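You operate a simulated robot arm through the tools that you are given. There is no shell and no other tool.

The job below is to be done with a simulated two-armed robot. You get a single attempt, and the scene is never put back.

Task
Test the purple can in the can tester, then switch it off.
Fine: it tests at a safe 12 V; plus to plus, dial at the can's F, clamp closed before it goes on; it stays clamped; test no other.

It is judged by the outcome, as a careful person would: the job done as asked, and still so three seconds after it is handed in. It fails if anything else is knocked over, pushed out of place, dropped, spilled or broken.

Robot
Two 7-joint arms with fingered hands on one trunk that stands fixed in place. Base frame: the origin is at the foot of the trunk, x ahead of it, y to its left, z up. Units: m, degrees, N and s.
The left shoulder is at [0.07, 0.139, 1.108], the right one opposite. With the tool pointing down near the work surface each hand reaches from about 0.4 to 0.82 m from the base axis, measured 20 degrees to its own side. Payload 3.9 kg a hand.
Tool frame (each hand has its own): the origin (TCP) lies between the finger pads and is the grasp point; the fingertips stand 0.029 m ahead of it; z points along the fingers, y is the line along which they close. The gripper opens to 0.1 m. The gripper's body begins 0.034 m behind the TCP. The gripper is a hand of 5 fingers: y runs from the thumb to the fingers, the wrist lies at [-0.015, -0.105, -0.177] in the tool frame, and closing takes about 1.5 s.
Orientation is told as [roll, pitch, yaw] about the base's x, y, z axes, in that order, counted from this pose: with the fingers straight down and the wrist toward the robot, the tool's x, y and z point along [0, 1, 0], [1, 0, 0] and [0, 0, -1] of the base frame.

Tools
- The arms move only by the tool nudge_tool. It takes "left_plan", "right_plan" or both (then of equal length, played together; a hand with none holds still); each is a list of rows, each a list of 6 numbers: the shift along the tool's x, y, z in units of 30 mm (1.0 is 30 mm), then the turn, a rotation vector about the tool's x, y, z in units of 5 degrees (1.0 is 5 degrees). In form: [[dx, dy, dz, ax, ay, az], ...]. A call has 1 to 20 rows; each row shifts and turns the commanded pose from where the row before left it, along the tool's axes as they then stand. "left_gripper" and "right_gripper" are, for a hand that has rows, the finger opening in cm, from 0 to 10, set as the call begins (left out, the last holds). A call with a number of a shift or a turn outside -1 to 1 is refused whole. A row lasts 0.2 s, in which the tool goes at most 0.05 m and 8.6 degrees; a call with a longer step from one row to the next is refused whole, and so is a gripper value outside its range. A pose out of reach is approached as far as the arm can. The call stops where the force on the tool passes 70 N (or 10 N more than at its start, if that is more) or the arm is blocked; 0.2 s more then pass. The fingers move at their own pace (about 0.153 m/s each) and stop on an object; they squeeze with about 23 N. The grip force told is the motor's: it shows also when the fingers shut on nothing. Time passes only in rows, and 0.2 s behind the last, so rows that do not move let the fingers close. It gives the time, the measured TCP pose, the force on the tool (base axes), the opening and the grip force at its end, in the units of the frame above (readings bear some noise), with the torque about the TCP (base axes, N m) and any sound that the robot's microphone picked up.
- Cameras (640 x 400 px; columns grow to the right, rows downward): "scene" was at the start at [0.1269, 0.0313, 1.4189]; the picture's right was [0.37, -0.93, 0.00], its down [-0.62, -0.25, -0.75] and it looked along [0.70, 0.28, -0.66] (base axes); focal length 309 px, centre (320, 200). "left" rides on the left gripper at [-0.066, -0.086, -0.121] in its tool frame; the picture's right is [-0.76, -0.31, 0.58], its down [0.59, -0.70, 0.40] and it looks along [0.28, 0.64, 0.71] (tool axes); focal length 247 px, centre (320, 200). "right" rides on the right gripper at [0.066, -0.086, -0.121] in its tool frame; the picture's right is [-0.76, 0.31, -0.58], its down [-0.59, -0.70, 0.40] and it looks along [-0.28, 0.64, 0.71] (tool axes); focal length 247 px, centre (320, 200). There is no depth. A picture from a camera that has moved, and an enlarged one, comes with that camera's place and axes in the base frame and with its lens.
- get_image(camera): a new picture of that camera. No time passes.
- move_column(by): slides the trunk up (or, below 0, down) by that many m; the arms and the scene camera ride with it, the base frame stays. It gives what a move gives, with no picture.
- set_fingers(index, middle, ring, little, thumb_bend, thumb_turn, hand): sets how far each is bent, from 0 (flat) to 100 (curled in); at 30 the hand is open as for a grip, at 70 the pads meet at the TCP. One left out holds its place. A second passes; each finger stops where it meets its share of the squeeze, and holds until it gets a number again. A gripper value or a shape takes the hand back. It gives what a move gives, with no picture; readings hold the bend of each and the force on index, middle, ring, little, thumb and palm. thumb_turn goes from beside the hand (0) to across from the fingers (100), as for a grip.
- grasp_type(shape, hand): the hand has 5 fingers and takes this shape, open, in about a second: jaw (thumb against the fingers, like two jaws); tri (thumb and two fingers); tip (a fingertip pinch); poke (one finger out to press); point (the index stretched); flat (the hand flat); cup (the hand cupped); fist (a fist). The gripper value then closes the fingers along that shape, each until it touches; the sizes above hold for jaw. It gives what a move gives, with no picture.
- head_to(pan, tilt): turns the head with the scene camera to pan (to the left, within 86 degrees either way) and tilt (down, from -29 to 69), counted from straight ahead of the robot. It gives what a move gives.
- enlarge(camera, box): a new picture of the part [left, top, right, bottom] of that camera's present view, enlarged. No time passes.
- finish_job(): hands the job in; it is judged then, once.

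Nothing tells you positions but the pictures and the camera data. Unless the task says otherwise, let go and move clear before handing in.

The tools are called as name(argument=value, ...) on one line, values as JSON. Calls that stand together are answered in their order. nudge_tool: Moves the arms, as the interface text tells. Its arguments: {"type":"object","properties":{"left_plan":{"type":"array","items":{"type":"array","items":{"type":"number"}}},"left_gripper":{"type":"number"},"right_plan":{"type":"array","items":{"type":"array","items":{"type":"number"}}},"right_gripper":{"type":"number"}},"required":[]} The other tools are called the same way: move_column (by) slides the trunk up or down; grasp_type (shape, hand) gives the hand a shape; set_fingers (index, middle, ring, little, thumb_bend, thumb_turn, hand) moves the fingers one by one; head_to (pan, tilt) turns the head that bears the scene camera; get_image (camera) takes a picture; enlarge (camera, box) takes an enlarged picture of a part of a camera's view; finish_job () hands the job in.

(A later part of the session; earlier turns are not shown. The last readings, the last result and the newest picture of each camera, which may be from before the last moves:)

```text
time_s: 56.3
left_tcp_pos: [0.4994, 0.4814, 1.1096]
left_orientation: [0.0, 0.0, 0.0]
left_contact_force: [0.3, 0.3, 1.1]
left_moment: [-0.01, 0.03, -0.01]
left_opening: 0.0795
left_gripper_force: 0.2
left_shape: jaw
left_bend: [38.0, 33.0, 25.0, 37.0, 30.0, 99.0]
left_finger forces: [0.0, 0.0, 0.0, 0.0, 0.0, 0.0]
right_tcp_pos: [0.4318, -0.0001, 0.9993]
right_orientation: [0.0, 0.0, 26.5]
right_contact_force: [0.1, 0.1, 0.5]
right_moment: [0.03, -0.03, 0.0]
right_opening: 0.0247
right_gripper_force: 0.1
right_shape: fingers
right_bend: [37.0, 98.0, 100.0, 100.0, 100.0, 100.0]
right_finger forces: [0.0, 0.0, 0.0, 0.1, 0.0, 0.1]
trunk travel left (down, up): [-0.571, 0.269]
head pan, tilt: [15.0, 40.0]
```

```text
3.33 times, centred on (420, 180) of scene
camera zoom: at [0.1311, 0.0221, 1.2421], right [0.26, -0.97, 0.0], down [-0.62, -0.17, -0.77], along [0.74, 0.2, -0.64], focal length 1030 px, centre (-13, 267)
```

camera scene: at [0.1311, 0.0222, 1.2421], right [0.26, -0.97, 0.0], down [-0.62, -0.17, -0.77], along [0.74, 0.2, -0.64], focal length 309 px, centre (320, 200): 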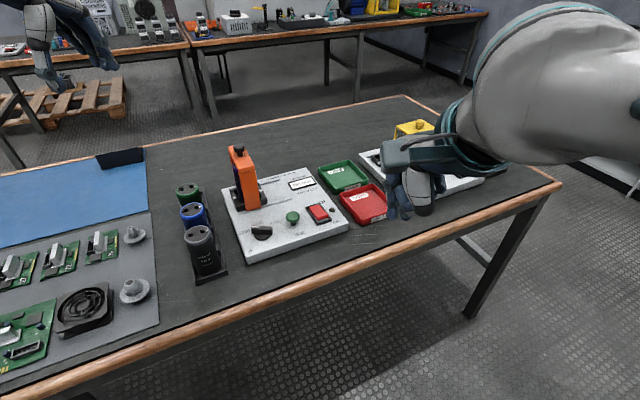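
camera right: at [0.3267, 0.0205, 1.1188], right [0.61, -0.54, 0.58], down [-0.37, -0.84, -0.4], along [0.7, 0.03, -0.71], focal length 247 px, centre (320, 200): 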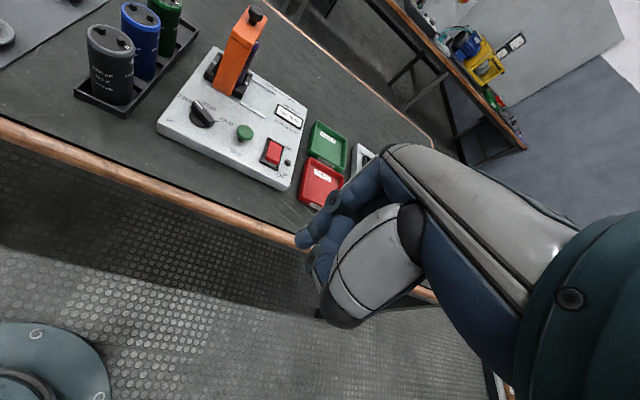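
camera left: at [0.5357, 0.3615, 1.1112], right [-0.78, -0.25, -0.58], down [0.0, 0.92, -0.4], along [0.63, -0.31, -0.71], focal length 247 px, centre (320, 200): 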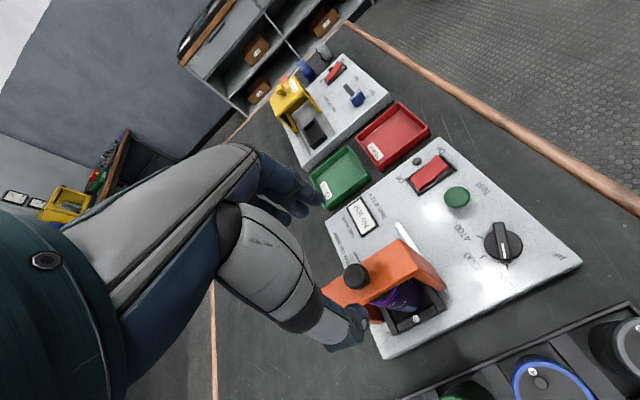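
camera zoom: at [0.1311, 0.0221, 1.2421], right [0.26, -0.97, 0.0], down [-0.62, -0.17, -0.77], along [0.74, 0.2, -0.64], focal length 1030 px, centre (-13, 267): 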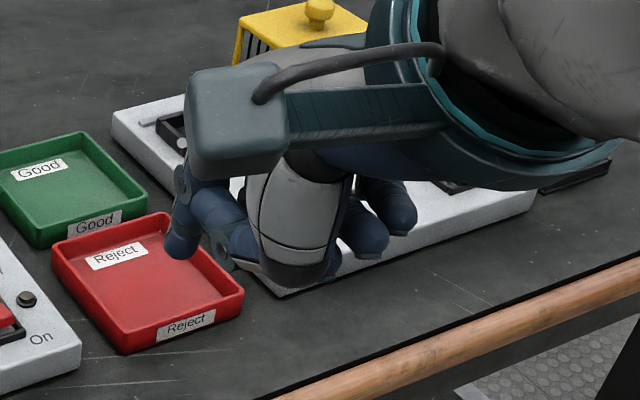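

The index is blocked by the curled thumb. I'll turn the thumb aside and try the index again.

set_fingers(hand="right", thumb_bend=20, thumb_turn=0)

set_fingers(hand="right", index=65)

enlarge(camera="right", box=[240, 150, 460, 340])

enlarge(camera="scene", box=[360, 120, 480, 240])

```text
time_s: 57.3
left_tcp_pos: [0.5015, 0.482, 1.1075]
left_orientation: [0.1, -0.1, 0.0]
left_contact_force: [0.1, 0.5, 0.5]
left_moment: [0.01, 0.0, 0.03]
left_opening: 0.0797
left_gripper_force: 0.2
left_shape: jaw
left_bend: [38.0, 33.0, 25.0, 37.0, 30.0, 99.0]
left_finger forces: [0.1, 0.0, 0.0, 0.0, 0.0, 0.0]
right_tcp_pos: [0.4308, 0.0002, 0.9993]
right_orientation: [0.0, 0.0, 26.5]
right_contact_force: [0.3, 1.1, -2.0]
right_moment: [0.01, 0.03, 0.01]
right_opening: 0.1201
right_gripper_force: 0.0
right_shape: fingers
right_bend: [70.0, 100.0, 100.0, 100.0, 20.0, 0.0]
right_finger forces: [0.0, 0.1, 0.0, 0.0, 0.0, 0.0]
trunk travel left (down, up): [-0.571, 0.269]
head pan, tilt: [15.0, 40.0]
```

```text
time_s: 58.3
left_tcp_pos: [0.5008, 0.4816, 1.1086]
left_orientation: [0.1, -0.1, -0.1]
left_contact_force: [0.5, 0.0, 0.8]
left_moment: [-0.01, 0.01, -0.04]
left_opening: 0.08
left_gripper_force: 0.1
left_shape: jaw
left_bend: [38.0, 33.0, 25.0, 37.0, 30.0, 99.0]
left_finger forces: [0.0, 0.0, 0.0, 0.0, 0.0, 0.1]
right_tcp_pos: [0.4326, 0.0003, 0.9997]
right_orientation: [0.1, 0.0, 26.6]
right_contact_force: [-0.2, 0.3, 0.1]
right_moment: [0.03, 0.01, 0.0]
right_opening: 0.1224
right_gripper_force: 0.1
right_shape: fingers
right_bend: [65.0, 100.0, 100.0, 100.0, 20.0, 0.0]
right_finger forces: [0.0, 0.0, 0.0, 0.0, 0.0, 0.0]
trunk travel left (down, up): [-0.571, 0.269]
head pan, tilt: [15.0, 40.0]
```

```text
2.11 times, centred on (350, 245) of right
camera zoom: at [0.3267, 0.0205, 1.1188], right [0.61, -0.54, 0.58], down [-0.37, -0.84, -0.4], along [0.7, 0.03, -0.71], focal length 520 px, centre (257, 105)
```

zoom: 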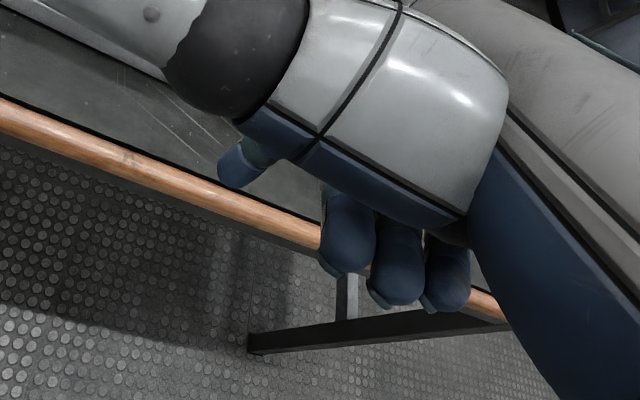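

```text
3.33 times, centred on (420, 180) of scene
camera zoom: at [0.1311, 0.0221, 1.2421], right [0.26, -0.97, 0.0], down [-0.62, -0.17, -0.77], along [0.74, 0.2, -0.64], focal length 1030 px, centre (-13, 267)
```

zoom: 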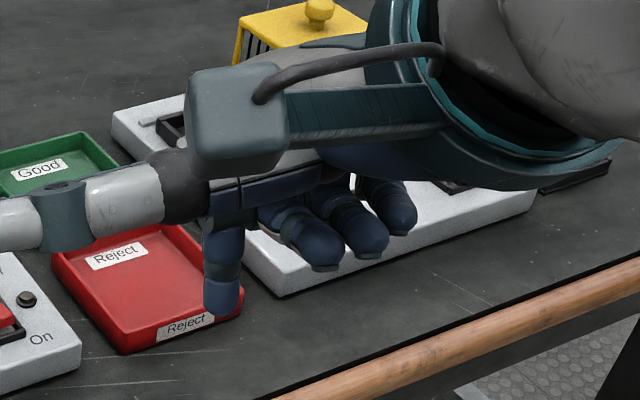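

The index points down well, but the thumb sticks far out to the side. I'll bend it in beside the hand.

set_fingers(hand="right", thumb_bend=100, thumb_turn=0)

enlarge(camera="right", box=[200, 130, 460, 340])

enlarge(camera="scene", box=[360, 120, 480, 240])

```text
time_s: 59.3
left_tcp_pos: [0.5009, 0.481, 1.1072]
left_orientation: [0.2, 0.0, 0.0]
left_contact_force: [-0.6, 0.1, 0.0]
left_moment: [0.01, 0.01, 0.0]
left_opening: 0.0798
left_gripper_force: 0.2
left_shape: jaw
left_bend: [38.0, 33.0, 25.0, 37.0, 30.0, 99.0]
left_finger forces: [0.0, 0.1, 0.1, 0.0, 0.1, 0.0]
right_tcp_pos: [0.4326, 0.0004, 0.9984]
right_orientation: [0.0, 0.1, 26.5]
right_contact_force: [-0.2, -0.5, -1.0]
right_moment: [0.01, 0.01, 0.03]
right_opening: 0.0551
right_gripper_force: 0.0
right_shape: fingers
right_bend: [65.0, 100.0, 100.0, 100.0, 100.0, 0.0]
right_finger forces: [0.0, 0.0, 0.1, 0.0, 0.0, 0.0]
trunk travel left (down, up): [-0.571, 0.269]
head pan, tilt: [15.0, 40.0]
```

```text
1.90 times, centred on (330, 235) of right
camera zoom: at [0.3267, 0.0205, 1.1188], right [0.61, -0.54, 0.58], down [-0.37, -0.84, -0.4], along [0.7, 0.03, -0.71], focal length 470 px, centre (301, 133)
```

zoom: 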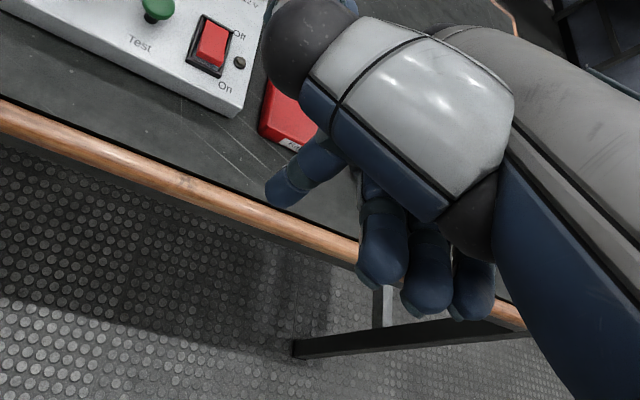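

```text
3.33 times, centred on (420, 180) of scene
camera zoom: at [0.1311, 0.0221, 1.2421], right [0.26, -0.97, 0.0], down [-0.62, -0.17, -0.77], along [0.74, 0.2, -0.64], focal length 1030 px, centre (-13, 267)
```

zoom: 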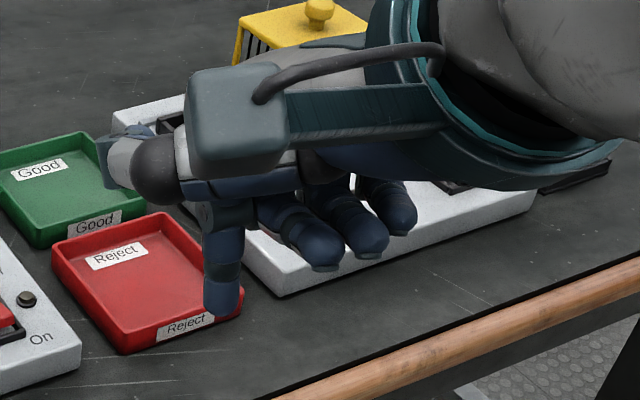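

Good: the thumb is compact and the index tip sits at about tool (0.001, 0.022, 0.038). Now I bring it high over the dial's start side.

nudge_tool(right_plan=[[0.685, 0.62, 0, 0, 0, 0], [0.685, 0.62, 0, 0, 0, 0], [0.685, 0.62, 0, 0, 0, 0], [0.685, 0.62, 0, 0, 0, 0], [0.685, 0.62, 0, 0, 0, 0], [0.685, 0.62, 0, 0, 0, 0], [0.685, 0.62, 0, 0, 0, 0], [0.685, 0.62, 0, 0, 0, 0], [0.685, 0.62, 0, 0, 0, 0], [0.685, 0.62, 0, 0, 0, 0], [0, 0, 0, 0, 0, 0]])

get_image(camera="scene")

get_image(camera="right")

```text
time_s: 61.9
left_tcp_pos: [0.5008, 0.4817, 1.1088]
left_orientation: [0.0, -0.1, -0.1]
left_contact_force: [0.0, 0.4, -0.4]
left_moment: [0.0, 0.0, 0.02]
left_opening: 0.0796
left_gripper_force: 0.1
left_shape: jaw
left_bend: [38.0, 33.0, 25.0, 37.0, 30.0, 99.0]
left_finger forces: [0.0, 0.1, 0.0, 0.0, 0.0, 0.0]
right_tcp_pos: [0.5369, 0.2255, 1.0523]
right_orientation: [5.2, -3.2, 22.3]
right_contact_force: [1.2, -0.3, 0.2]
right_moment: [0.01, 0.0, -0.02]
right_opening: 0.0552
right_gripper_force: 0.0
right_shape: fingers
right_bend: [65.0, 100.0, 100.0, 100.0, 100.0, 0.0]
right_finger forces: [0.1, 0.0, 0.0, 0.0, 0.0, 0.2]
trunk travel left (down, up): [-0.571, 0.269]
head pan, tilt: [15.0, 40.0]
stopped in row 11 (right hand): the arm was blocked; the commanded pose is now the measured one
```

```text
taken
camera scene: at [0.1321, 0.0215, 1.242], right [0.26, -0.97, 0.0], down [-0.62, -0.17, -0.77], along [0.74, 0.2, -0.64], focal length 309 px, centre (320, 200)
```

scene: 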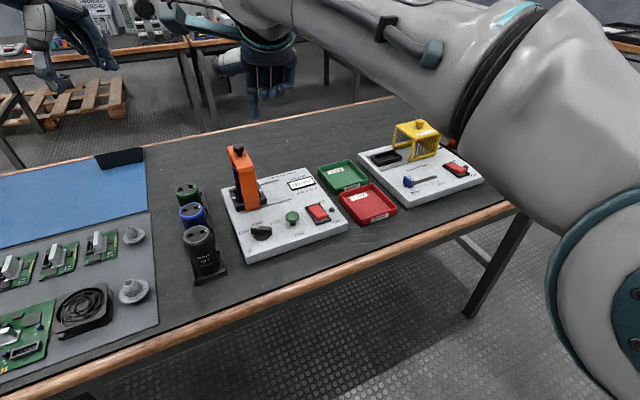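

```text
taken
camera right: at [0.4306, 0.2407, 1.1729], right [0.56, -0.64, 0.52], down [-0.42, -0.77, -0.49], along [0.71, 0.06, -0.7], focal length 247 px, centre (320, 200)
```

right: 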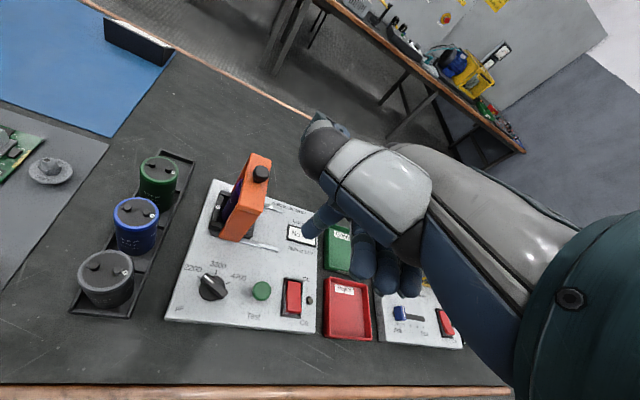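

The right arm hit a joint limit and tilted a little; nothing was touched. I'll back off, level the hand and turn it to a larger yaw, which should suit the right forearm.

nudge_tool(right_plan=[[-0.6, -0.4, 0, 0.3, -0.5, 0], [-0.6, -0.4, 0, 0.34, -0.54, 0], [-0.6, -0.4, 0, 0, 0, 0], [0, 0, 0, 0, 0, -1], [0, 0, 0, 0, 0, -1], [0, 0, 0, 0, 0, -1], [0, 0, 0, 0, 0, -1], [0, 0, 0, 0, 0, -1], [0, 0, 0, 0, 0, -1], [0, 0, 0, 0, 0, 0]])

get_image(camera="scene")

```text
time_s: 64.1
left_tcp_pos: [0.499, 0.4824, 1.1082]
left_orientation: [0.1, -0.1, 0.0]
left_contact_force: [-0.5, -1.0, -0.1]
left_moment: [-0.01, 0.05, -0.02]
left_opening: 0.0801
left_gripper_force: 0.1
left_shape: jaw
left_bend: [38.0, 33.0, 25.0, 37.0, 30.0, 99.0]
left_finger forces: [0.1, 0.1, 0.1, 0.0, 0.0, 0.1]
right_tcp_pos: [0.5214, 0.1647, 1.0485]
right_orientation: [-0.3, 0.3, 52.9]
right_contact_force: [0.2, 0.1, 0.1]
right_moment: [-0.03, 0.02, -0.03]
right_opening: 0.0554
right_gripper_force: 0.1
right_shape: fingers
right_bend: [65.0, 100.0, 100.0, 100.0, 100.0, 0.0]
right_finger forces: [0.0, 0.0, 0.1, 0.1, 0.1, 0.0]
trunk travel left (down, up): [-0.571, 0.269]
head pan, tilt: [15.0, 40.0]
```

```text
taken
camera scene: at [0.1309, 0.0222, 1.2421], right [0.26, -0.97, 0.0], down [-0.62, -0.17, -0.77], along [0.74, 0.2, -0.64], focal length 309 px, centre (320, 200)
```

scene: 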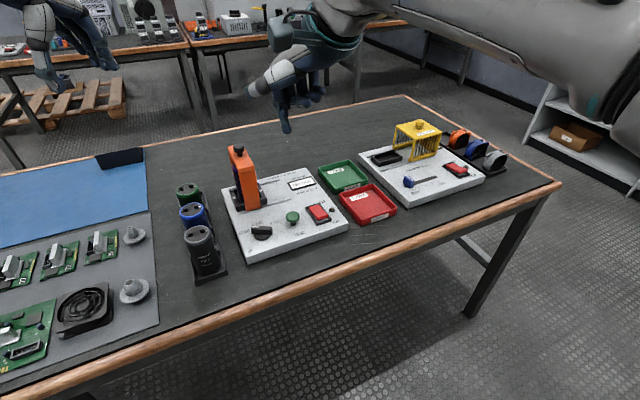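

Level now at yaw 53 with room. Moving over the dial's start side at height.

nudge_tool(right_plan=[[0.528, 0.593, 0, 0, 0, 0], [0.528, 0.593, 0, 0, 0, 0], [0.528, 0.593, 0, 0, 0, 0], [0.528, 0.593, 0, 0, 0, 0], [0, 0, 0, 0, 0, 0]])

get_image(camera="scene")

get_image(camera="right")

```text
time_s: 65.5
left_tcp_pos: [0.5015, 0.4809, 1.107]
left_orientation: [0.1, 0.0, 0.0]
left_contact_force: [0.3, -0.4, 0.6]
left_moment: [0.01, 0.03, 0.01]
left_opening: 0.0799
left_gripper_force: 0.1
left_shape: jaw
left_bend: [38.0, 33.0, 25.0, 37.0, 30.0, 99.0]
left_finger forces: [0.1, 0.0, 0.1, 0.0, 0.1, 0.0]
right_tcp_pos: [0.5486, 0.2165, 1.078]
right_orientation: [2.6, -2.8, 48.6]
right_contact_force: [0.0, -1.2, -0.4]
right_moment: [0.01, 0.02, -0.02]
right_opening: 0.0554
right_gripper_force: 0.0
right_shape: fingers
right_bend: [65.0, 100.0, 100.0, 100.0, 100.0, 0.0]
right_finger forces: [0.0, 0.0, 0.0, 0.0, 0.0, 0.1]
trunk travel left (down, up): [-0.571, 0.269]
head pan, tilt: [15.0, 40.0]
stopped in row 5 (right hand): the arm was blocked; the commanded pose is now the measured one
```

```text
taken
camera scene: at [0.1319, 0.0214, 1.242], right [0.26, -0.97, 0.0], down [-0.62, -0.17, -0.77], along [0.74, 0.2, -0.64], focal length 309 px, centre (320, 200)
```

scene: 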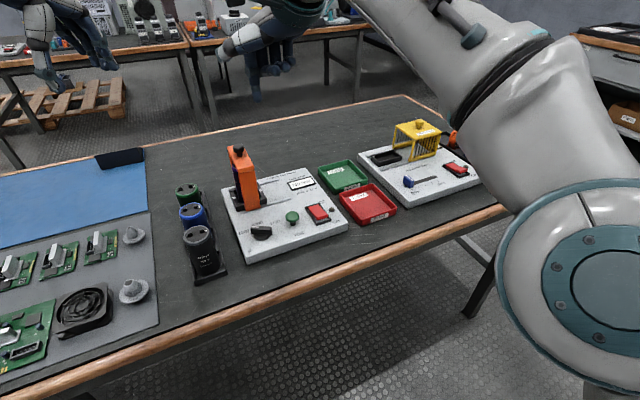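

```text
taken
camera right: at [0.443, 0.1875, 1.1972], right [0.77, -0.31, 0.56], down [-0.02, -0.89, -0.46], along [0.64, 0.34, -0.69], focal length 247 px, centre (320, 200)
```

right: 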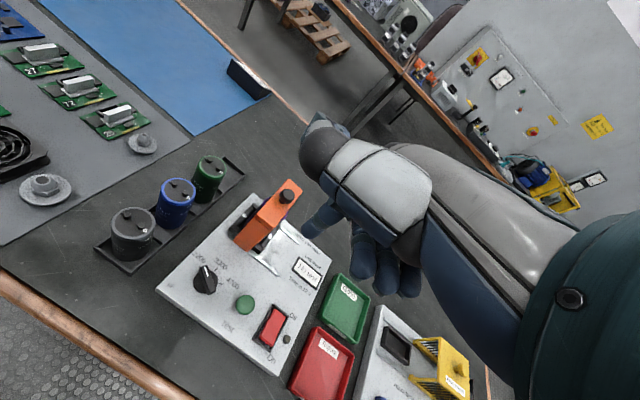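

The right arm keeps folding into a limit when reaching that far left. The left arm behaves well there, so I'll take the right arm back to its place and use the left hand instead.

nudge_tool(right_plan=[[-0.1, -0.4, 0, 0.28, -0.26, 0], [-0.1, -0.5, 0, 0.28, -0.26, 0], [-0.24, -0.9, 0, 0, 0, 0], [-0.24, -0.9, 0, 0, 0, 0], [-0.24, -0.9, 0, 0, 0, 0], [-0.24, -0.9, 0, 0, 0, 0], [-0.24, -0.9, 0, 0, 0, 0], [-0.24, -0.9, 0, 0, 0, 0], [-0.24, -0.9, 0, 0, 0, 0], [0, 0, 0, 0, 0, 1], [0, 0, 0, 0, 0, 1], [0, 0, 0, 0, 0, 1], [0, 0, 0, 0, 0, 1], [0, 0, 0, 0, 0, 0]])

get_image(camera="scene")

```text
time_s: 68.5
left_tcp_pos: [0.5006, 0.4815, 1.1083]
left_orientation: [0.1, -0.1, 0.0]
left_contact_force: [0.9, -0.1, -0.9]
left_moment: [0.0, 0.01, 0.01]
left_opening: 0.08
left_gripper_force: 0.1
left_shape: jaw
left_bend: [38.0, 33.0, 25.0, 37.0, 30.0, 99.0]
left_finger forces: [0.0, 0.1, 0.0, 0.0, 0.0, 0.0]
right_tcp_pos: [0.4459, 0.0194, 1.0779]
right_orientation: [-0.3, 0.1, 28.9]
right_contact_force: [0.2, -0.2, -0.6]
right_moment: [-0.01, 0.01, 0.03]
right_opening: 0.0549
right_gripper_force: 0.0
right_shape: fingers
right_bend: [65.0, 100.0, 100.0, 100.0, 100.0, 0.0]
right_finger forces: [0.0, 0.0, 0.0, 0.0, 0.0, 0.0]
trunk travel left (down, up): [-0.571, 0.269]
head pan, tilt: [15.0, 40.0]
```

```text
taken
camera scene: at [0.1312, 0.022, 1.2421], right [0.26, -0.97, 0.0], down [-0.62, -0.17, -0.77], along [0.74, 0.2, -0.64], focal length 309 px, centre (320, 200)
```

scene: 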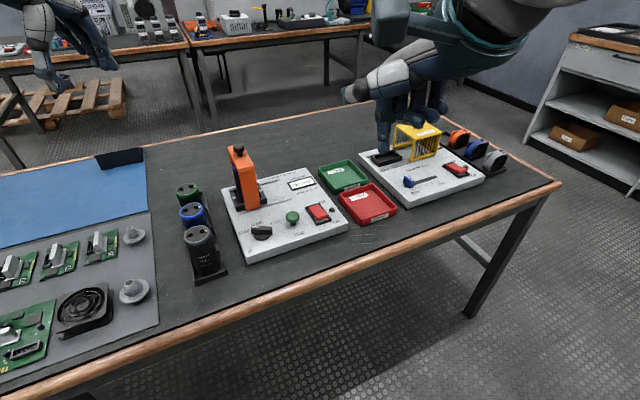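

nudge_tool(right_plan=[[-0.77, -0.675, 0, 0, 0, 0], [-0.77, -0.675, 0, 0, 0, 0], [-0.77, -0.675, 0, 0, 0, 0], [-0.77, -0.675, 0, 0, 0, 0], [0, 0, 0, 0, 0, 0]])

set_fingers(hand="left", thumb_bend=100, thumb_turn=0)

set_fingers(hand="left", index=65, middle=100, ring=100, little=100)

nudge_tool(left_plan=[[0, 0, 0, 0, 0, -1], [0, 0, 0, 0, 0, -1], [0, 0, 0, 0, 0, -1], [0, 0, 0, 0, 0, -1], [-0.955, -0.32, 0, 0, 0, 0], [-0.955, -0.32, 0, 0, 0, 0], [-0.955, -0.32, 0, 0, 0, 0], [-0.955, -0.32, 0, 0, 0, 0], [-0.955, -0.32, 0, 0, 0, 0], [-0.955, -0.32, 0, 0, 0, 0], [-0.955, -0.32, 0, 0, 0, 0], [0, 0, 0, 0, 0, 0]])

get_image(camera="scene")

get_image(camera="left")

```text
time_s: 69.7
left_tcp_pos: [0.5006, 0.4839, 1.1082]
left_orientation: [0.0, -0.1, 0.1]
left_contact_force: [-0.1, -0.1, 0.1]
left_moment: [-0.01, 0.0, 0.01]
left_opening: 0.0801
left_gripper_force: 0.1
left_shape: jaw
left_bend: [38.0, 33.0, 25.0, 37.0, 30.0, 99.0]
left_finger forces: [0.0, 0.1, 0.1, 0.0, 0.1, 0.1]
right_tcp_pos: [0.4182, -0.1005, 1.077]
right_orientation: [-0.3, 0.0, 28.9]
right_contact_force: [0.3, -0.1, -0.3]
right_moment: [-0.01, 0.0, 0.0]
right_opening: 0.0552
right_gripper_force: 0.0
right_shape: fingers
right_bend: [65.0, 100.0, 100.0, 100.0, 100.0, 0.0]
right_finger forces: [0.0, 0.0, 0.0, 0.0, 0.0, 0.1]
trunk travel left (down, up): [-0.571, 0.269]
head pan, tilt: [15.0, 40.0]
```

```text
time_s: 70.7
left_tcp_pos: [0.4991, 0.4825, 1.1076]
left_orientation: [0.1, -0.1, 0.0]
left_contact_force: [-0.4, 0.6, -0.1]
left_moment: [-0.03, -0.01, 0.02]
left_opening: 0.0499
left_gripper_force: 0.0
left_shape: fingers
left_bend: [38.0, 33.0, 25.0, 37.0, 100.0, 0.0]
left_finger forces: [0.0, 0.0, 0.0, 0.0, 0.0, 0.1]
right_tcp_pos: [0.4181, -0.1021, 1.0773]
right_orientation: [-0.4, 0.0, 28.8]
right_contact_force: [0.4, 0.6, 0.0]
right_moment: [0.0, 0.0, -0.01]
right_opening: 0.055
right_gripper_force: 0.0
right_shape: fingers
right_bend: [65.0, 100.0, 100.0, 100.0, 100.0, 0.0]
right_finger forces: [0.1, 0.1, 0.0, 0.0, 0.0, 0.0]
trunk travel left (down, up): [-0.571, 0.269]
head pan, tilt: [15.0, 40.0]
```

```text
time_s: 71.7
left_tcp_pos: [0.4989, 0.4824, 1.1073]
left_orientation: [0.1, -0.1, 0.0]
left_contact_force: [-0.1, -0.4, -0.2]
left_moment: [0.01, 0.01, 0.0]
left_opening: 0.0551
left_gripper_force: 0.1
left_shape: fingers
left_bend: [65.0, 100.0, 99.0, 100.0, 100.0, 0.0]
left_finger forces: [0.0, 0.0, 0.0, 0.0, 0.1, 0.1]
right_tcp_pos: [0.4192, -0.1026, 1.0766]
right_orientation: [-0.3, 0.0, 29.0]
right_contact_force: [-0.3, 0.3, -0.2]
right_moment: [0.0, -0.01, 0.0]
right_opening: 0.0552
right_gripper_force: 0.0
right_shape: fingers
right_bend: [65.0, 100.0, 100.0, 100.0, 100.0, 0.0]
right_finger forces: [0.1, 0.0, 0.1, 0.0, 0.0, 0.1]
trunk travel left (down, up): [-0.571, 0.269]
head pan, tilt: [15.0, 40.0]
```

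```text
time_s: 74.3
left_tcp_pos: [0.5028, 0.2719, 1.1076]
left_orientation: [0.1, -0.1, 20.1]
left_contact_force: [0.2, 0.8, 0.9]
left_moment: [0.0, -0.01, -0.01]
left_opening: 0.0551
left_gripper_force: 0.0
left_shape: fingers
left_bend: [65.0, 100.0, 99.0, 100.0, 100.0, 0.0]
left_finger forces: [0.0, 0.1, 0.0, 0.0, 0.0, 0.0]
right_tcp_pos: [0.4182, -0.1014, 1.0777]
right_orientation: [-0.3, 0.0, 29.0]
right_contact_force: [-0.1, 0.2, 0.1]
right_moment: [-0.02, 0.05, -0.02]
right_opening: 0.055
right_gripper_force: 0.0
right_shape: fingers
right_bend: [65.0, 100.0, 100.0, 100.0, 100.0, 0.0]
right_finger forces: [0.0, 0.1, 0.1, 0.0, 0.0, 0.0]
trunk travel left (down, up): [-0.571, 0.269]
head pan, tilt: [15.0, 40.0]
```

```text
taken
camera scene: at [0.1309, 0.0228, 1.2421], right [0.26, -0.97, 0.0], down [-0.62, -0.17, -0.77], along [0.74, 0.2, -0.64], focal length 309 px, centre (320, 200)
```

scene: 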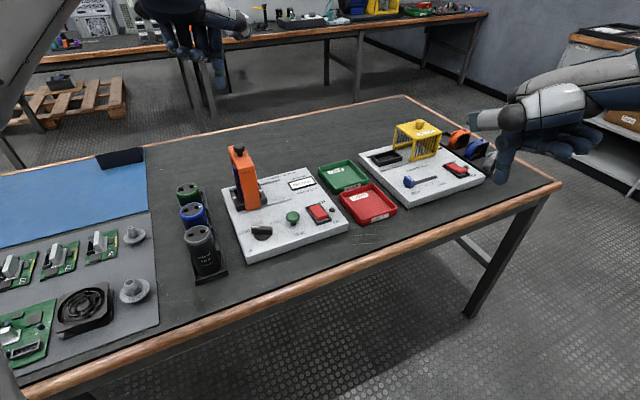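

```text
taken
camera left: at [0.4461, 0.1818, 1.2306], right [-0.03, -0.82, -0.58], down [-0.86, 0.31, -0.4], along [0.51, 0.49, -0.71], focal length 247 px, centre (320, 200)
```

left: 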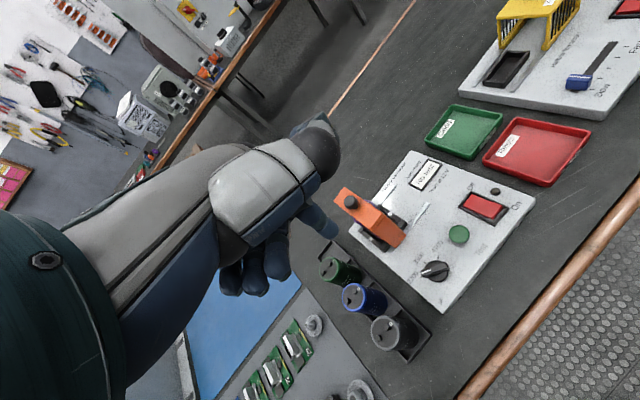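

The left index is out and near the dial column. Lowering the arm itself first (still well above everything).

nudge_tool(left_plan=[[0, 0, 0.8, 0, 0, 0], [0, 0, 0.8, 0, 0, 0], [0, 0, 0.8, 0, 0, 0], [0, 0, 0.8, 0, 0, 0], [0, 0, 0.8, 0, 0, 0], [0, 0, 0.6, 0, 0, 0], [0, 0, 0, 0, 0, 0]])

head_to(pan=35, tilt=42)

get_image(camera="scene")

get_image(camera="left")

```text
time_s: 75.9
left_tcp_pos: [0.5051, 0.2705, 0.9703]
left_orientation: [0.0, -0.2, 19.9]
left_contact_force: [-0.4, 0.4, -0.2]
left_moment: [0.01, 0.0, -0.01]
left_opening: 0.055
left_gripper_force: 0.2
left_shape: fingers
left_bend: [65.0, 100.0, 99.0, 100.0, 100.0, 0.0]
left_finger forces: [0.1, 0.0, 0.0, 0.0, 0.0, 0.0]
right_tcp_pos: [0.4187, -0.1014, 1.0764]
right_orientation: [-0.3, 0.0, 28.9]
right_contact_force: [0.3, -0.4, 0.1]
right_moment: [-0.01, -0.02, -0.02]
right_opening: 0.0552
right_gripper_force: 0.0
right_shape: fingers
right_bend: [65.0, 100.0, 100.0, 100.0, 100.0, 0.0]
right_finger forces: [0.0, 0.0, 0.0, 0.0, 0.1, 0.0]
trunk travel left (down, up): [-0.571, 0.269]
head pan, tilt: [15.0, 40.0]
```

```text
time_s: 76.7
left_tcp_pos: [0.5048, 0.2704, 0.971]
left_orientation: [-0.1, -0.1, 20.1]
left_contact_force: [-1.1, -0.6, -0.4]
left_moment: [-0.02, 0.03, -0.01]
left_opening: 0.0551
left_gripper_force: 0.1
left_shape: fingers
left_bend: [65.0, 100.0, 99.0, 100.0, 100.0, 0.0]
left_finger forces: [0.0, 0.0, 0.0, 0.1, 0.0, 0.0]
right_tcp_pos: [0.4195, -0.1025, 1.0772]
right_orientation: [-0.2, 0.0, 28.9]
right_contact_force: [0.7, -0.8, 0.0]
right_moment: [0.04, -0.05, 0.02]
right_opening: 0.0552
right_gripper_force: 0.1
right_shape: fingers
right_bend: [65.0, 100.0, 100.0, 100.0, 100.0, 0.0]
right_finger forces: [0.0, 0.0, 0.0, 0.0, 0.1, 0.0]
trunk travel left (down, up): [-0.571, 0.269]
head pan, tilt: [35.0, 42.0]
```

```text
taken
camera scene: at [0.1175, 0.048, 1.2392], right [0.57, -0.82, 0.0], down [-0.55, -0.38, -0.74], along [0.61, 0.43, -0.67], focal length 309 px, centre (320, 200)
```

scene: 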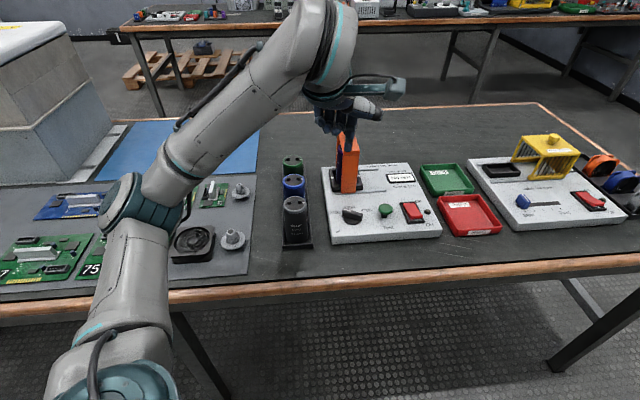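

```text
taken
camera left: at [0.4473, 0.1805, 1.0923], right [-0.03, -0.82, -0.58], down [-0.86, 0.31, -0.4], along [0.51, 0.49, -0.71], focal length 247 px, centre (320, 200)
```

left: 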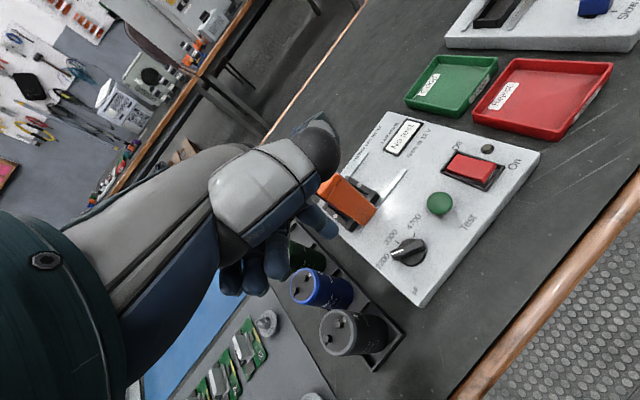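

The elbow is over the table's front edge, so I want as little trunk lowering as possible. I'll try lowering the arm further.

nudge_tool(left_plan=[[0, 0, 0.5, 0, 0, 0], [0, 0, 0.5, 0, 0, 0], [0, 0, 0.5, 0, 0, 0], [0, 0, 0, 0, 0, 0]])

get_image(camera="scene")

```text
time_s: 77.7
left_tcp_pos: [0.5084, 0.2687, 0.9318]
left_orientation: [0.3, 0.0, 20.1]
left_contact_force: [0.2, 0.1, 0.1]
left_moment: [0.02, -0.03, 0.0]
left_opening: 0.055
left_gripper_force: 0.0
left_shape: fingers
left_bend: [65.0, 100.0, 99.0, 100.0, 100.0, 0.0]
left_finger forces: [0.0, 0.0, 0.1, 0.0, 0.0, 0.0]
left hand out of reach, approached as far as the arm can: row 3
right_tcp_pos: [0.4184, -0.1015, 1.0769]
right_orientation: [-0.3, 0.0, 28.9]
right_contact_force: [-0.4, -0.8, 0.6]
right_moment: [0.0, -0.01, 0.01]
right_opening: 0.0554
right_gripper_force: 0.1
right_shape: fingers
right_bend: [65.0, 100.0, 100.0, 100.0, 100.0, 0.0]
right_finger forces: [0.0, 0.0, 0.0, 0.0, 0.1, 0.1]
trunk travel left (down, up): [-0.571, 0.269]
head pan, tilt: [35.0, 42.0]
```

```text
taken
camera scene: at [0.1173, 0.0482, 1.2392], right [0.57, -0.82, 0.0], down [-0.55, -0.38, -0.74], along [0.61, 0.43, -0.67], focal length 309 px, centre (320, 200)
```

scene: 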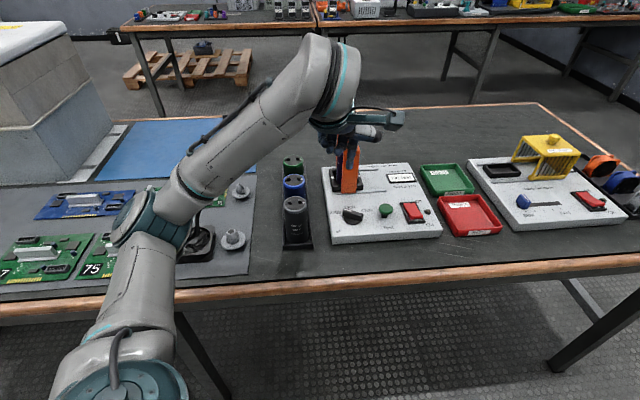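

Yaw near −50 kept the elbow higher, so I'll use that and push the dial's tail end from its right-front side, which also stays clear of the gantry. Raising and turning the hand.

nudge_tool(left_plan=[[0, 0, -0.9, 0, 0, 0], [0, 0, -0.9, 0, 0, 0], [0, 0, -0.9, 0, 0, 0], [0, 0, 0, 0, 0, 1], [0, 0, 0, 0, 0, 1], [0, 0, 0, 0, 0, 1], [0, 0, 0, 0, 0, 1], [0, 0, 0, 0, 0, 1], [0, 0, 0, 0, 0, 1], [0, 0, 0, 0, 0, 1], [0, 0, 0, 0, 0, 1], [0, 0, 0, 0, 0, 1], [0, 0, 0, 0, 0, 1], [0, 0, 0, 0, 0, 1], [0, 0, 0, 0, 0, 1], [0, 0, 0, 0, 0, 1], [0, 0, 0, 0, 0, 1], [0, 0, 0, 0, 0, 0]])

get_image(camera="scene")

```text
time_s: 81.5
left_tcp_pos: [0.5084, 0.2663, 1.0132]
left_orientation: [0.0, -0.1, -49.9]
left_contact_force: [-0.1, -0.4, 0.3]
left_moment: [0.0, -0.01, 0.0]
left_opening: 0.055
left_gripper_force: 0.0
left_shape: fingers
left_bend: [65.0, 100.0, 99.0, 100.0, 100.0, 0.0]
left_finger forces: [0.1, 0.1, 0.0, 0.0, 0.0, 0.1]
right_tcp_pos: [0.4179, -0.1014, 1.0764]
right_orientation: [-0.4, 0.1, 28.9]
right_contact_force: [-0.2, -0.2, -0.2]
right_moment: [0.0, 0.0, -0.01]
right_opening: 0.0552
right_gripper_force: 0.0
right_shape: fingers
right_bend: [65.0, 100.0, 100.0, 100.0, 100.0, 0.0]
right_finger forces: [0.0, 0.0, 0.0, 0.0, 0.0, 0.2]
trunk travel left (down, up): [-0.571, 0.269]
head pan, tilt: [35.0, 42.0]
```

```text
taken
camera scene: at [0.1174, 0.0481, 1.2392], right [0.57, -0.82, 0.0], down [-0.55, -0.38, -0.74], along [0.61, 0.43, -0.67], focal length 309 px, centre (320, 200)
```

scene: 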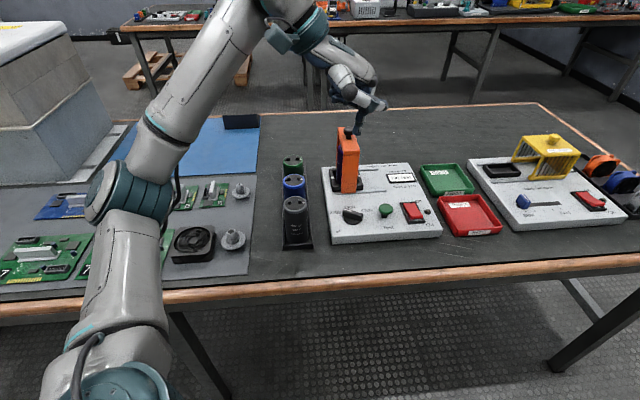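

Estimating elbow height against the table edge, yaw 20 with the arm at its lower limit gives about 3 cm clearance, so I'll go back to yaw 20 but push the dial's tail from the right-front side.

nudge_tool(left_plan=[[0, 0, 0, 0, 0, -1], [0, 0, 0, 0, 0, -1], [0, 0, 0, 0, 0, -1], [0, 0, 0, 0, 0, -1], [0, 0, 0, 0, 0, -1], [0, 0, 0, 0, 0, -1], [0, 0, 0, 0, 0, -1], [0, 0, 0, 0, 0, -1], [0, 0, 0, 0, 0, -1], [0, 0, 0, 0, 0, -1], [0, 0, 0, 0, 0, -1], [0, 0, 0, 0, 0, -1], [0, 0, 0, 0, 0, -1], [0, 0, 0, 0, 0, -1], [-0.4, 0.37, 0, 0, 0, 0], [-0.4, 0.37, 0, 0, 0, 0], [-0.4, 0.37, 0, 0, 0, 0], [0, 0, 0, 0, 0, 0]])

nudge_tool(left_plan=[[0, 0, 0.6, 0, 0, 0], [0, 0, 0.6, 0, 0, 0], [0, 0, 0.6, 0, 0, 0], [0, 0, 0, 0, 0, 0]])

get_image(camera="scene")

get_image(camera="left")

```text
time_s: 85.3
left_tcp_pos: [0.5517, 0.2441, 1.0115]
left_orientation: [0.0, -0.1, 20.1]
left_contact_force: [-0.1, 0.7, -0.8]
left_moment: [0.0, 0.02, 0.01]
left_opening: 0.0555
left_gripper_force: 0.1
left_shape: fingers
left_bend: [65.0, 100.0, 99.0, 100.0, 100.0, 0.0]
left_finger forces: [0.1, 0.0, 0.0, 0.0, 0.0, 0.0]
right_tcp_pos: [0.4189, -0.1022, 1.0775]
right_orientation: [-0.3, -0.1, 28.9]
right_contact_force: [0.0, 0.1, 0.7]
right_moment: [0.0, 0.01, 0.0]
right_opening: 0.0551
right_gripper_force: 0.1
right_shape: fingers
right_bend: [65.0, 100.0, 100.0, 100.0, 100.0, 0.0]
right_finger forces: [0.0, 0.0, 0.0, 0.1, 0.0, 0.0]
trunk travel left (down, up): [-0.571, 0.269]
head pan, tilt: [35.0, 42.0]
```

```text
time_s: 86.3
left_tcp_pos: [0.5529, 0.2432, 0.9561]
left_orientation: [-0.1, -0.1, 20.0]
left_contact_force: [-0.2, 0.8, 0.4]
left_moment: [0.02, -0.02, 0.0]
left_opening: 0.0555
left_gripper_force: 0.0
left_shape: fingers
left_bend: [65.0, 100.0, 99.0, 100.0, 100.0, 0.0]
left_finger forces: [0.0, 0.0, 0.1, 0.0, 0.0, 0.1]
right_tcp_pos: [0.4192, -0.1021, 1.0773]
right_orientation: [-0.2, 0.1, 28.9]
right_contact_force: [0.4, 0.1, 0.2]
right_moment: [-0.01, -0.05, -0.03]
right_opening: 0.0551
right_gripper_force: 0.0
right_shape: fingers
right_bend: [65.0, 100.0, 100.0, 100.0, 100.0, 0.0]
right_finger forces: [0.0, 0.0, 0.1, 0.1, 0.0, 0.0]
trunk travel left (down, up): [-0.571, 0.269]
head pan, tilt: [35.0, 42.0]
```

```text
taken
camera scene: at [0.1172, 0.0479, 1.2392], right [0.57, -0.82, 0.0], down [-0.55, -0.38, -0.74], along [0.61, 0.43, -0.67], focal length 309 px, centre (320, 200)
```

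scene: 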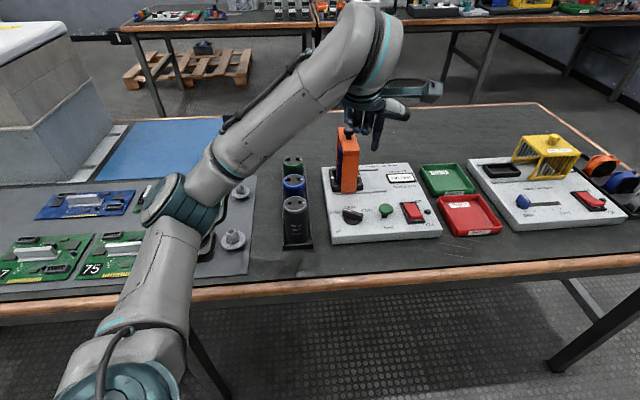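

```text
taken
camera left: at [0.4951, 0.1532, 1.0791], right [-0.03, -0.82, -0.58], down [-0.86, 0.31, -0.4], along [0.51, 0.49, -0.71], focal length 247 px, centre (320, 200)
```

left: 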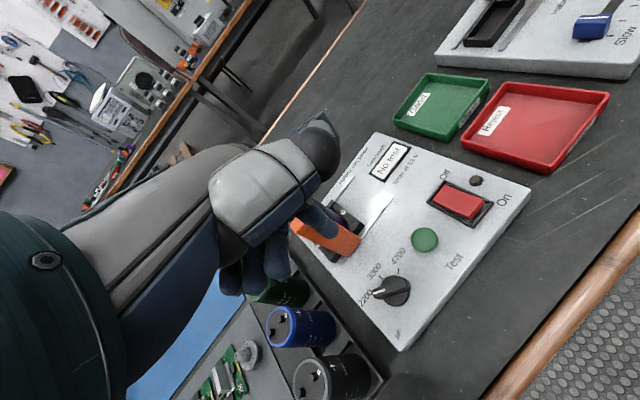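

nudge_tool(left_plan=[[0, 0, 0.4, 0, 0, 0], [0, 0, 0.4, 0, 0, 0], [0, 0, 0, 0, 0, 0]])

move_column(by=-0.08)

get_image(camera="scene")

get_image(camera="left")

```text
time_s: 87.1
left_tcp_pos: [0.5531, 0.2458, 0.9333]
left_orientation: [0.0, -0.2, 19.9]
left_contact_force: [-1.2, -0.5, -0.6]
left_moment: [-0.02, -0.01, 0.01]
left_opening: 0.0553
left_gripper_force: 0.1
left_shape: fingers
left_bend: [65.0, 100.0, 99.0, 100.0, 100.0, 0.0]
left_finger forces: [0.0, 0.1, 0.0, 0.0, 0.1, 0.0]
right_tcp_pos: [0.419, -0.1028, 1.0764]
right_orientation: [-0.3, 0.0, 28.9]
right_contact_force: [-0.5, 0.2, 0.1]
right_moment: [0.0, -0.01, 0.02]
right_opening: 0.0551
right_gripper_force: 0.0
right_shape: fingers
right_bend: [65.0, 100.0, 100.0, 100.0, 100.0, 0.0]
right_finger forces: [0.0, 0.0, 0.1, 0.1, 0.0, 0.0]
trunk travel left (down, up): [-0.571, 0.269]
head pan, tilt: [35.0, 42.0]
```

```text
time_s: 88.3
left_tcp_pos: [0.5524, 0.2454, 0.8545]
left_orientation: [-0.1, -0.2, 20.0]
left_contact_force: [-0.1, -0.1, -0.7]
left_moment: [-0.02, -0.02, 0.0]
left_opening: 0.0553
left_gripper_force: 0.0
left_shape: fingers
left_bend: [65.0, 100.0, 99.0, 100.0, 100.0, 0.0]
left_finger forces: [0.0, 0.1, 0.0, 0.1, 0.0, 0.0]
right_tcp_pos: [0.4186, -0.1017, 0.9965]
right_orientation: [-0.3, 0.1, 28.8]
right_contact_force: [-0.2, -0.2, -1.0]
right_moment: [-0.01, 0.04, 0.03]
right_opening: 0.0551
right_gripper_force: 0.1
right_shape: fingers
right_bend: [65.0, 100.0, 100.0, 100.0, 100.0, 0.0]
right_finger forces: [0.0, 0.0, 0.1, 0.0, 0.0, 0.1]
trunk travel left (down, up): [-0.491, 0.349]
head pan, tilt: [35.0, 42.0]
```

```text
taken
camera scene: at [0.1172, 0.048, 1.1592], right [0.57, -0.82, 0.0], down [-0.55, -0.38, -0.74], along [0.61, 0.43, -0.67], focal length 309 px, centre (320, 200)
```

scene: 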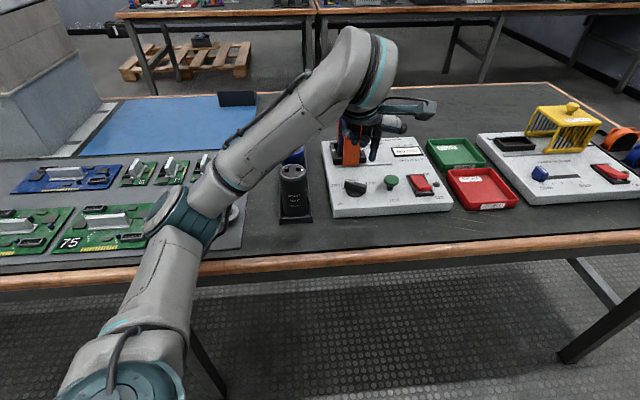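

```text
taken
camera left: at [0.4949, 0.1548, 0.9759], right [-0.03, -0.82, -0.58], down [-0.86, 0.31, -0.4], along [0.51, 0.49, -0.71], focal length 247 px, centre (320, 200)
```

left: 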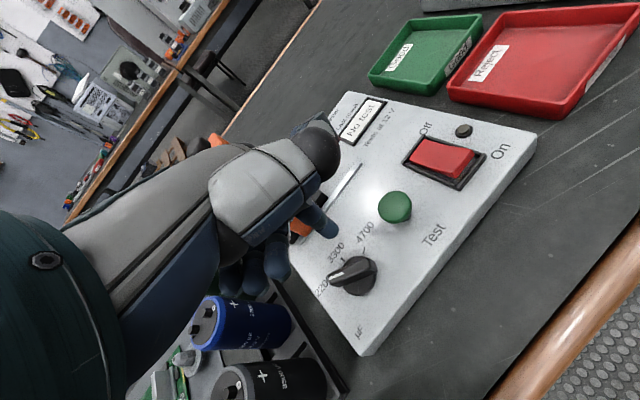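

Clear so far (elbow still ~0.87 high). Lowering further and checking the fingertip against the dial.

move_column(by=-0.03)

enlarge(camera="left", box=[270, 160, 450, 340])

enlarge(camera="scene", box=[320, 90, 460, 220])

enlarge(camera="scene", box=[100, 140, 320, 300])

```text
time_s: 89.0
left_tcp_pos: [0.5498, 0.2437, 0.8254]
left_orientation: [0.2, -0.3, 20.0]
left_contact_force: [-0.7, 0.6, -0.5]
left_moment: [0.01, -0.02, 0.03]
left_opening: 0.0552
left_gripper_force: 0.0
left_shape: fingers
left_bend: [65.0, 100.0, 99.0, 100.0, 100.0, 0.0]
left_finger forces: [0.0, 0.0, 0.0, 0.0, 0.0, 0.0]
right_tcp_pos: [0.4148, -0.1058, 0.9687]
right_orientation: [-0.1, -0.2, 29.0]
right_contact_force: [-0.2, -0.4, -0.5]
right_moment: [0.01, 0.01, 0.0]
right_opening: 0.055
right_gripper_force: 0.0
right_shape: fingers
right_bend: [65.0, 100.0, 100.0, 100.0, 100.0, 0.0]
right_finger forces: [0.0, 0.1, 0.0, 0.0, 0.0, 0.0]
trunk travel left (down, up): [-0.461, 0.379]
head pan, tilt: [35.0, 42.0]
```

```text
2.22 times, centred on (360, 250) of left
camera zoom: at [0.4924, 0.1514, 0.9473], right [-0.03, -0.81, -0.58], down [-0.86, 0.31, -0.4], along [0.51, 0.49, -0.71], focal length 549 px, centre (231, 89)
```

zoom: 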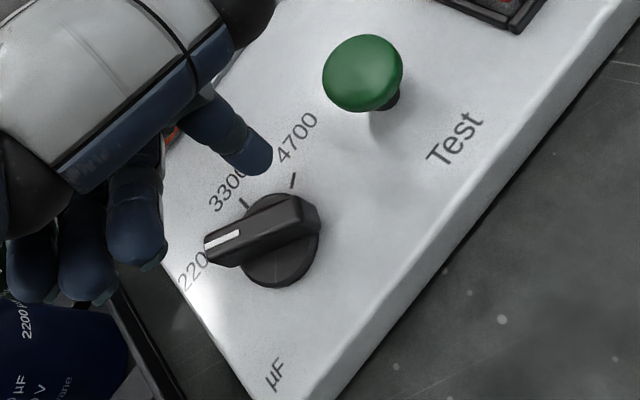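

```text
3.08 times, centred on (390, 155) of scene
camera zoom: at [0.1137, 0.0438, 1.1296], right [0.57, -0.82, 0.0], down [-0.55, -0.38, -0.75], along [0.61, 0.43, -0.67], focal length 951 px, centre (105, 338)
```

zoom: 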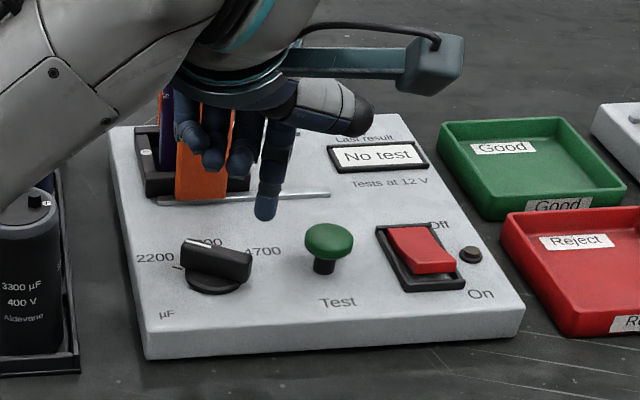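

```text
2.50 times, centred on (210, 220) of scene
camera zoom: at [0.1137, 0.0438, 1.1296], right [0.57, -0.82, 0.0], down [-0.55, -0.38, -0.75], along [0.61, 0.43, -0.67], focal length 772 px, centre (595, 150)
```

zoom: 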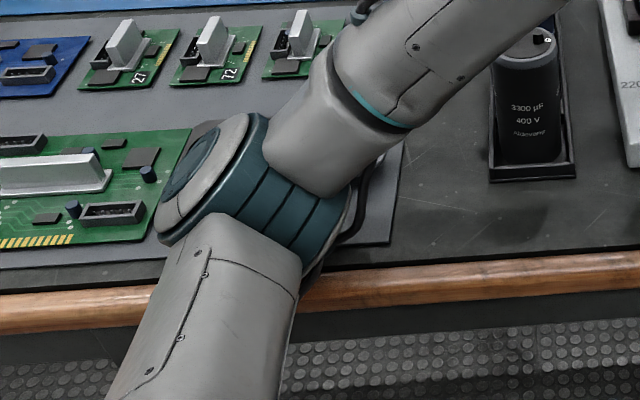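

The trunk readings shifted by 4 mm and the elbow looks to be touching the table's wooden edge. Going back up at once.

move_column(by=0.03)

get_image(camera="scene")

enlarge(camera="scene", box=[100, 140, 320, 300])

```text
time_s: 89.8
left_tcp_pos: [0.5536, 0.2454, 0.8536]
left_orientation: [0.0, -0.3, 20.0]
left_contact_force: [1.3, 0.0, -0.1]
left_moment: [-0.01, 0.02, 0.03]
left_opening: 0.0552
left_gripper_force: 0.0
left_shape: fingers
left_bend: [65.0, 100.0, 99.0, 100.0, 100.0, 0.0]
left_finger forces: [0.0, 0.0, 0.0, 0.0, 0.0, 0.0]
right_tcp_pos: [0.4194, -0.1017, 0.9978]
right_orientation: [-0.2, 0.1, 28.9]
right_contact_force: [-0.9, 0.1, -0.5]
right_moment: [-0.01, 0.0, 0.03]
right_opening: 0.055
right_gripper_force: 0.0
right_shape: fingers
right_bend: [65.0, 100.0, 100.0, 100.0, 100.0, 0.0]
right_finger forces: [0.1, 0.0, 0.0, 0.1, 0.0, 0.0]
trunk travel left (down, up): [-0.491, 0.349]
head pan, tilt: [35.0, 42.0]
```

```text
taken
camera scene: at [0.1182, 0.0483, 1.1594], right [0.57, -0.82, 0.0], down [-0.55, -0.38, -0.74], along [0.61, 0.43, -0.67], focal length 309 px, centre (320, 200)
```

scene: 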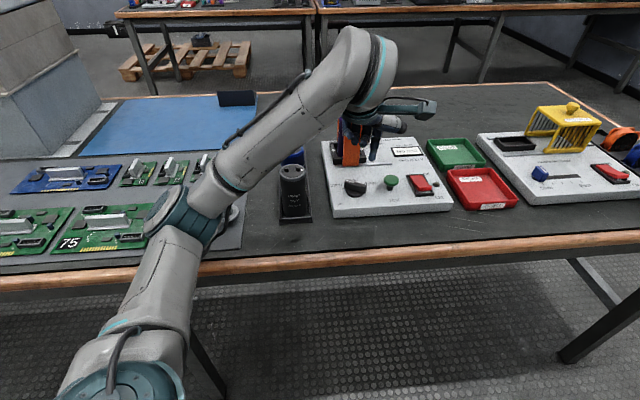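

```text
2.50 times, centred on (210, 220) of scene
camera zoom: at [0.1182, 0.0483, 1.1594], right [0.57, -0.82, 0.0], down [-0.55, -0.38, -0.74], along [0.61, 0.43, -0.67], focal length 772 px, centre (595, 150)
```

zoom: 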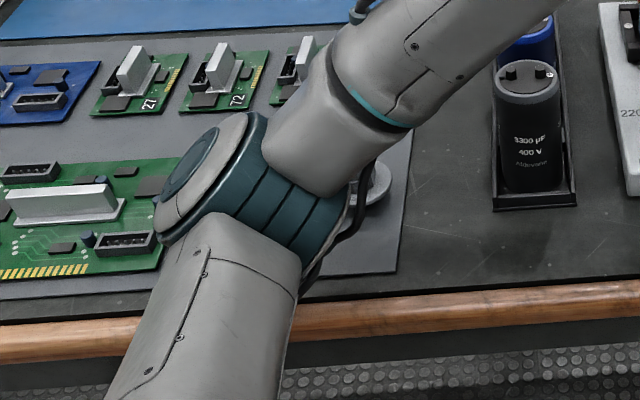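

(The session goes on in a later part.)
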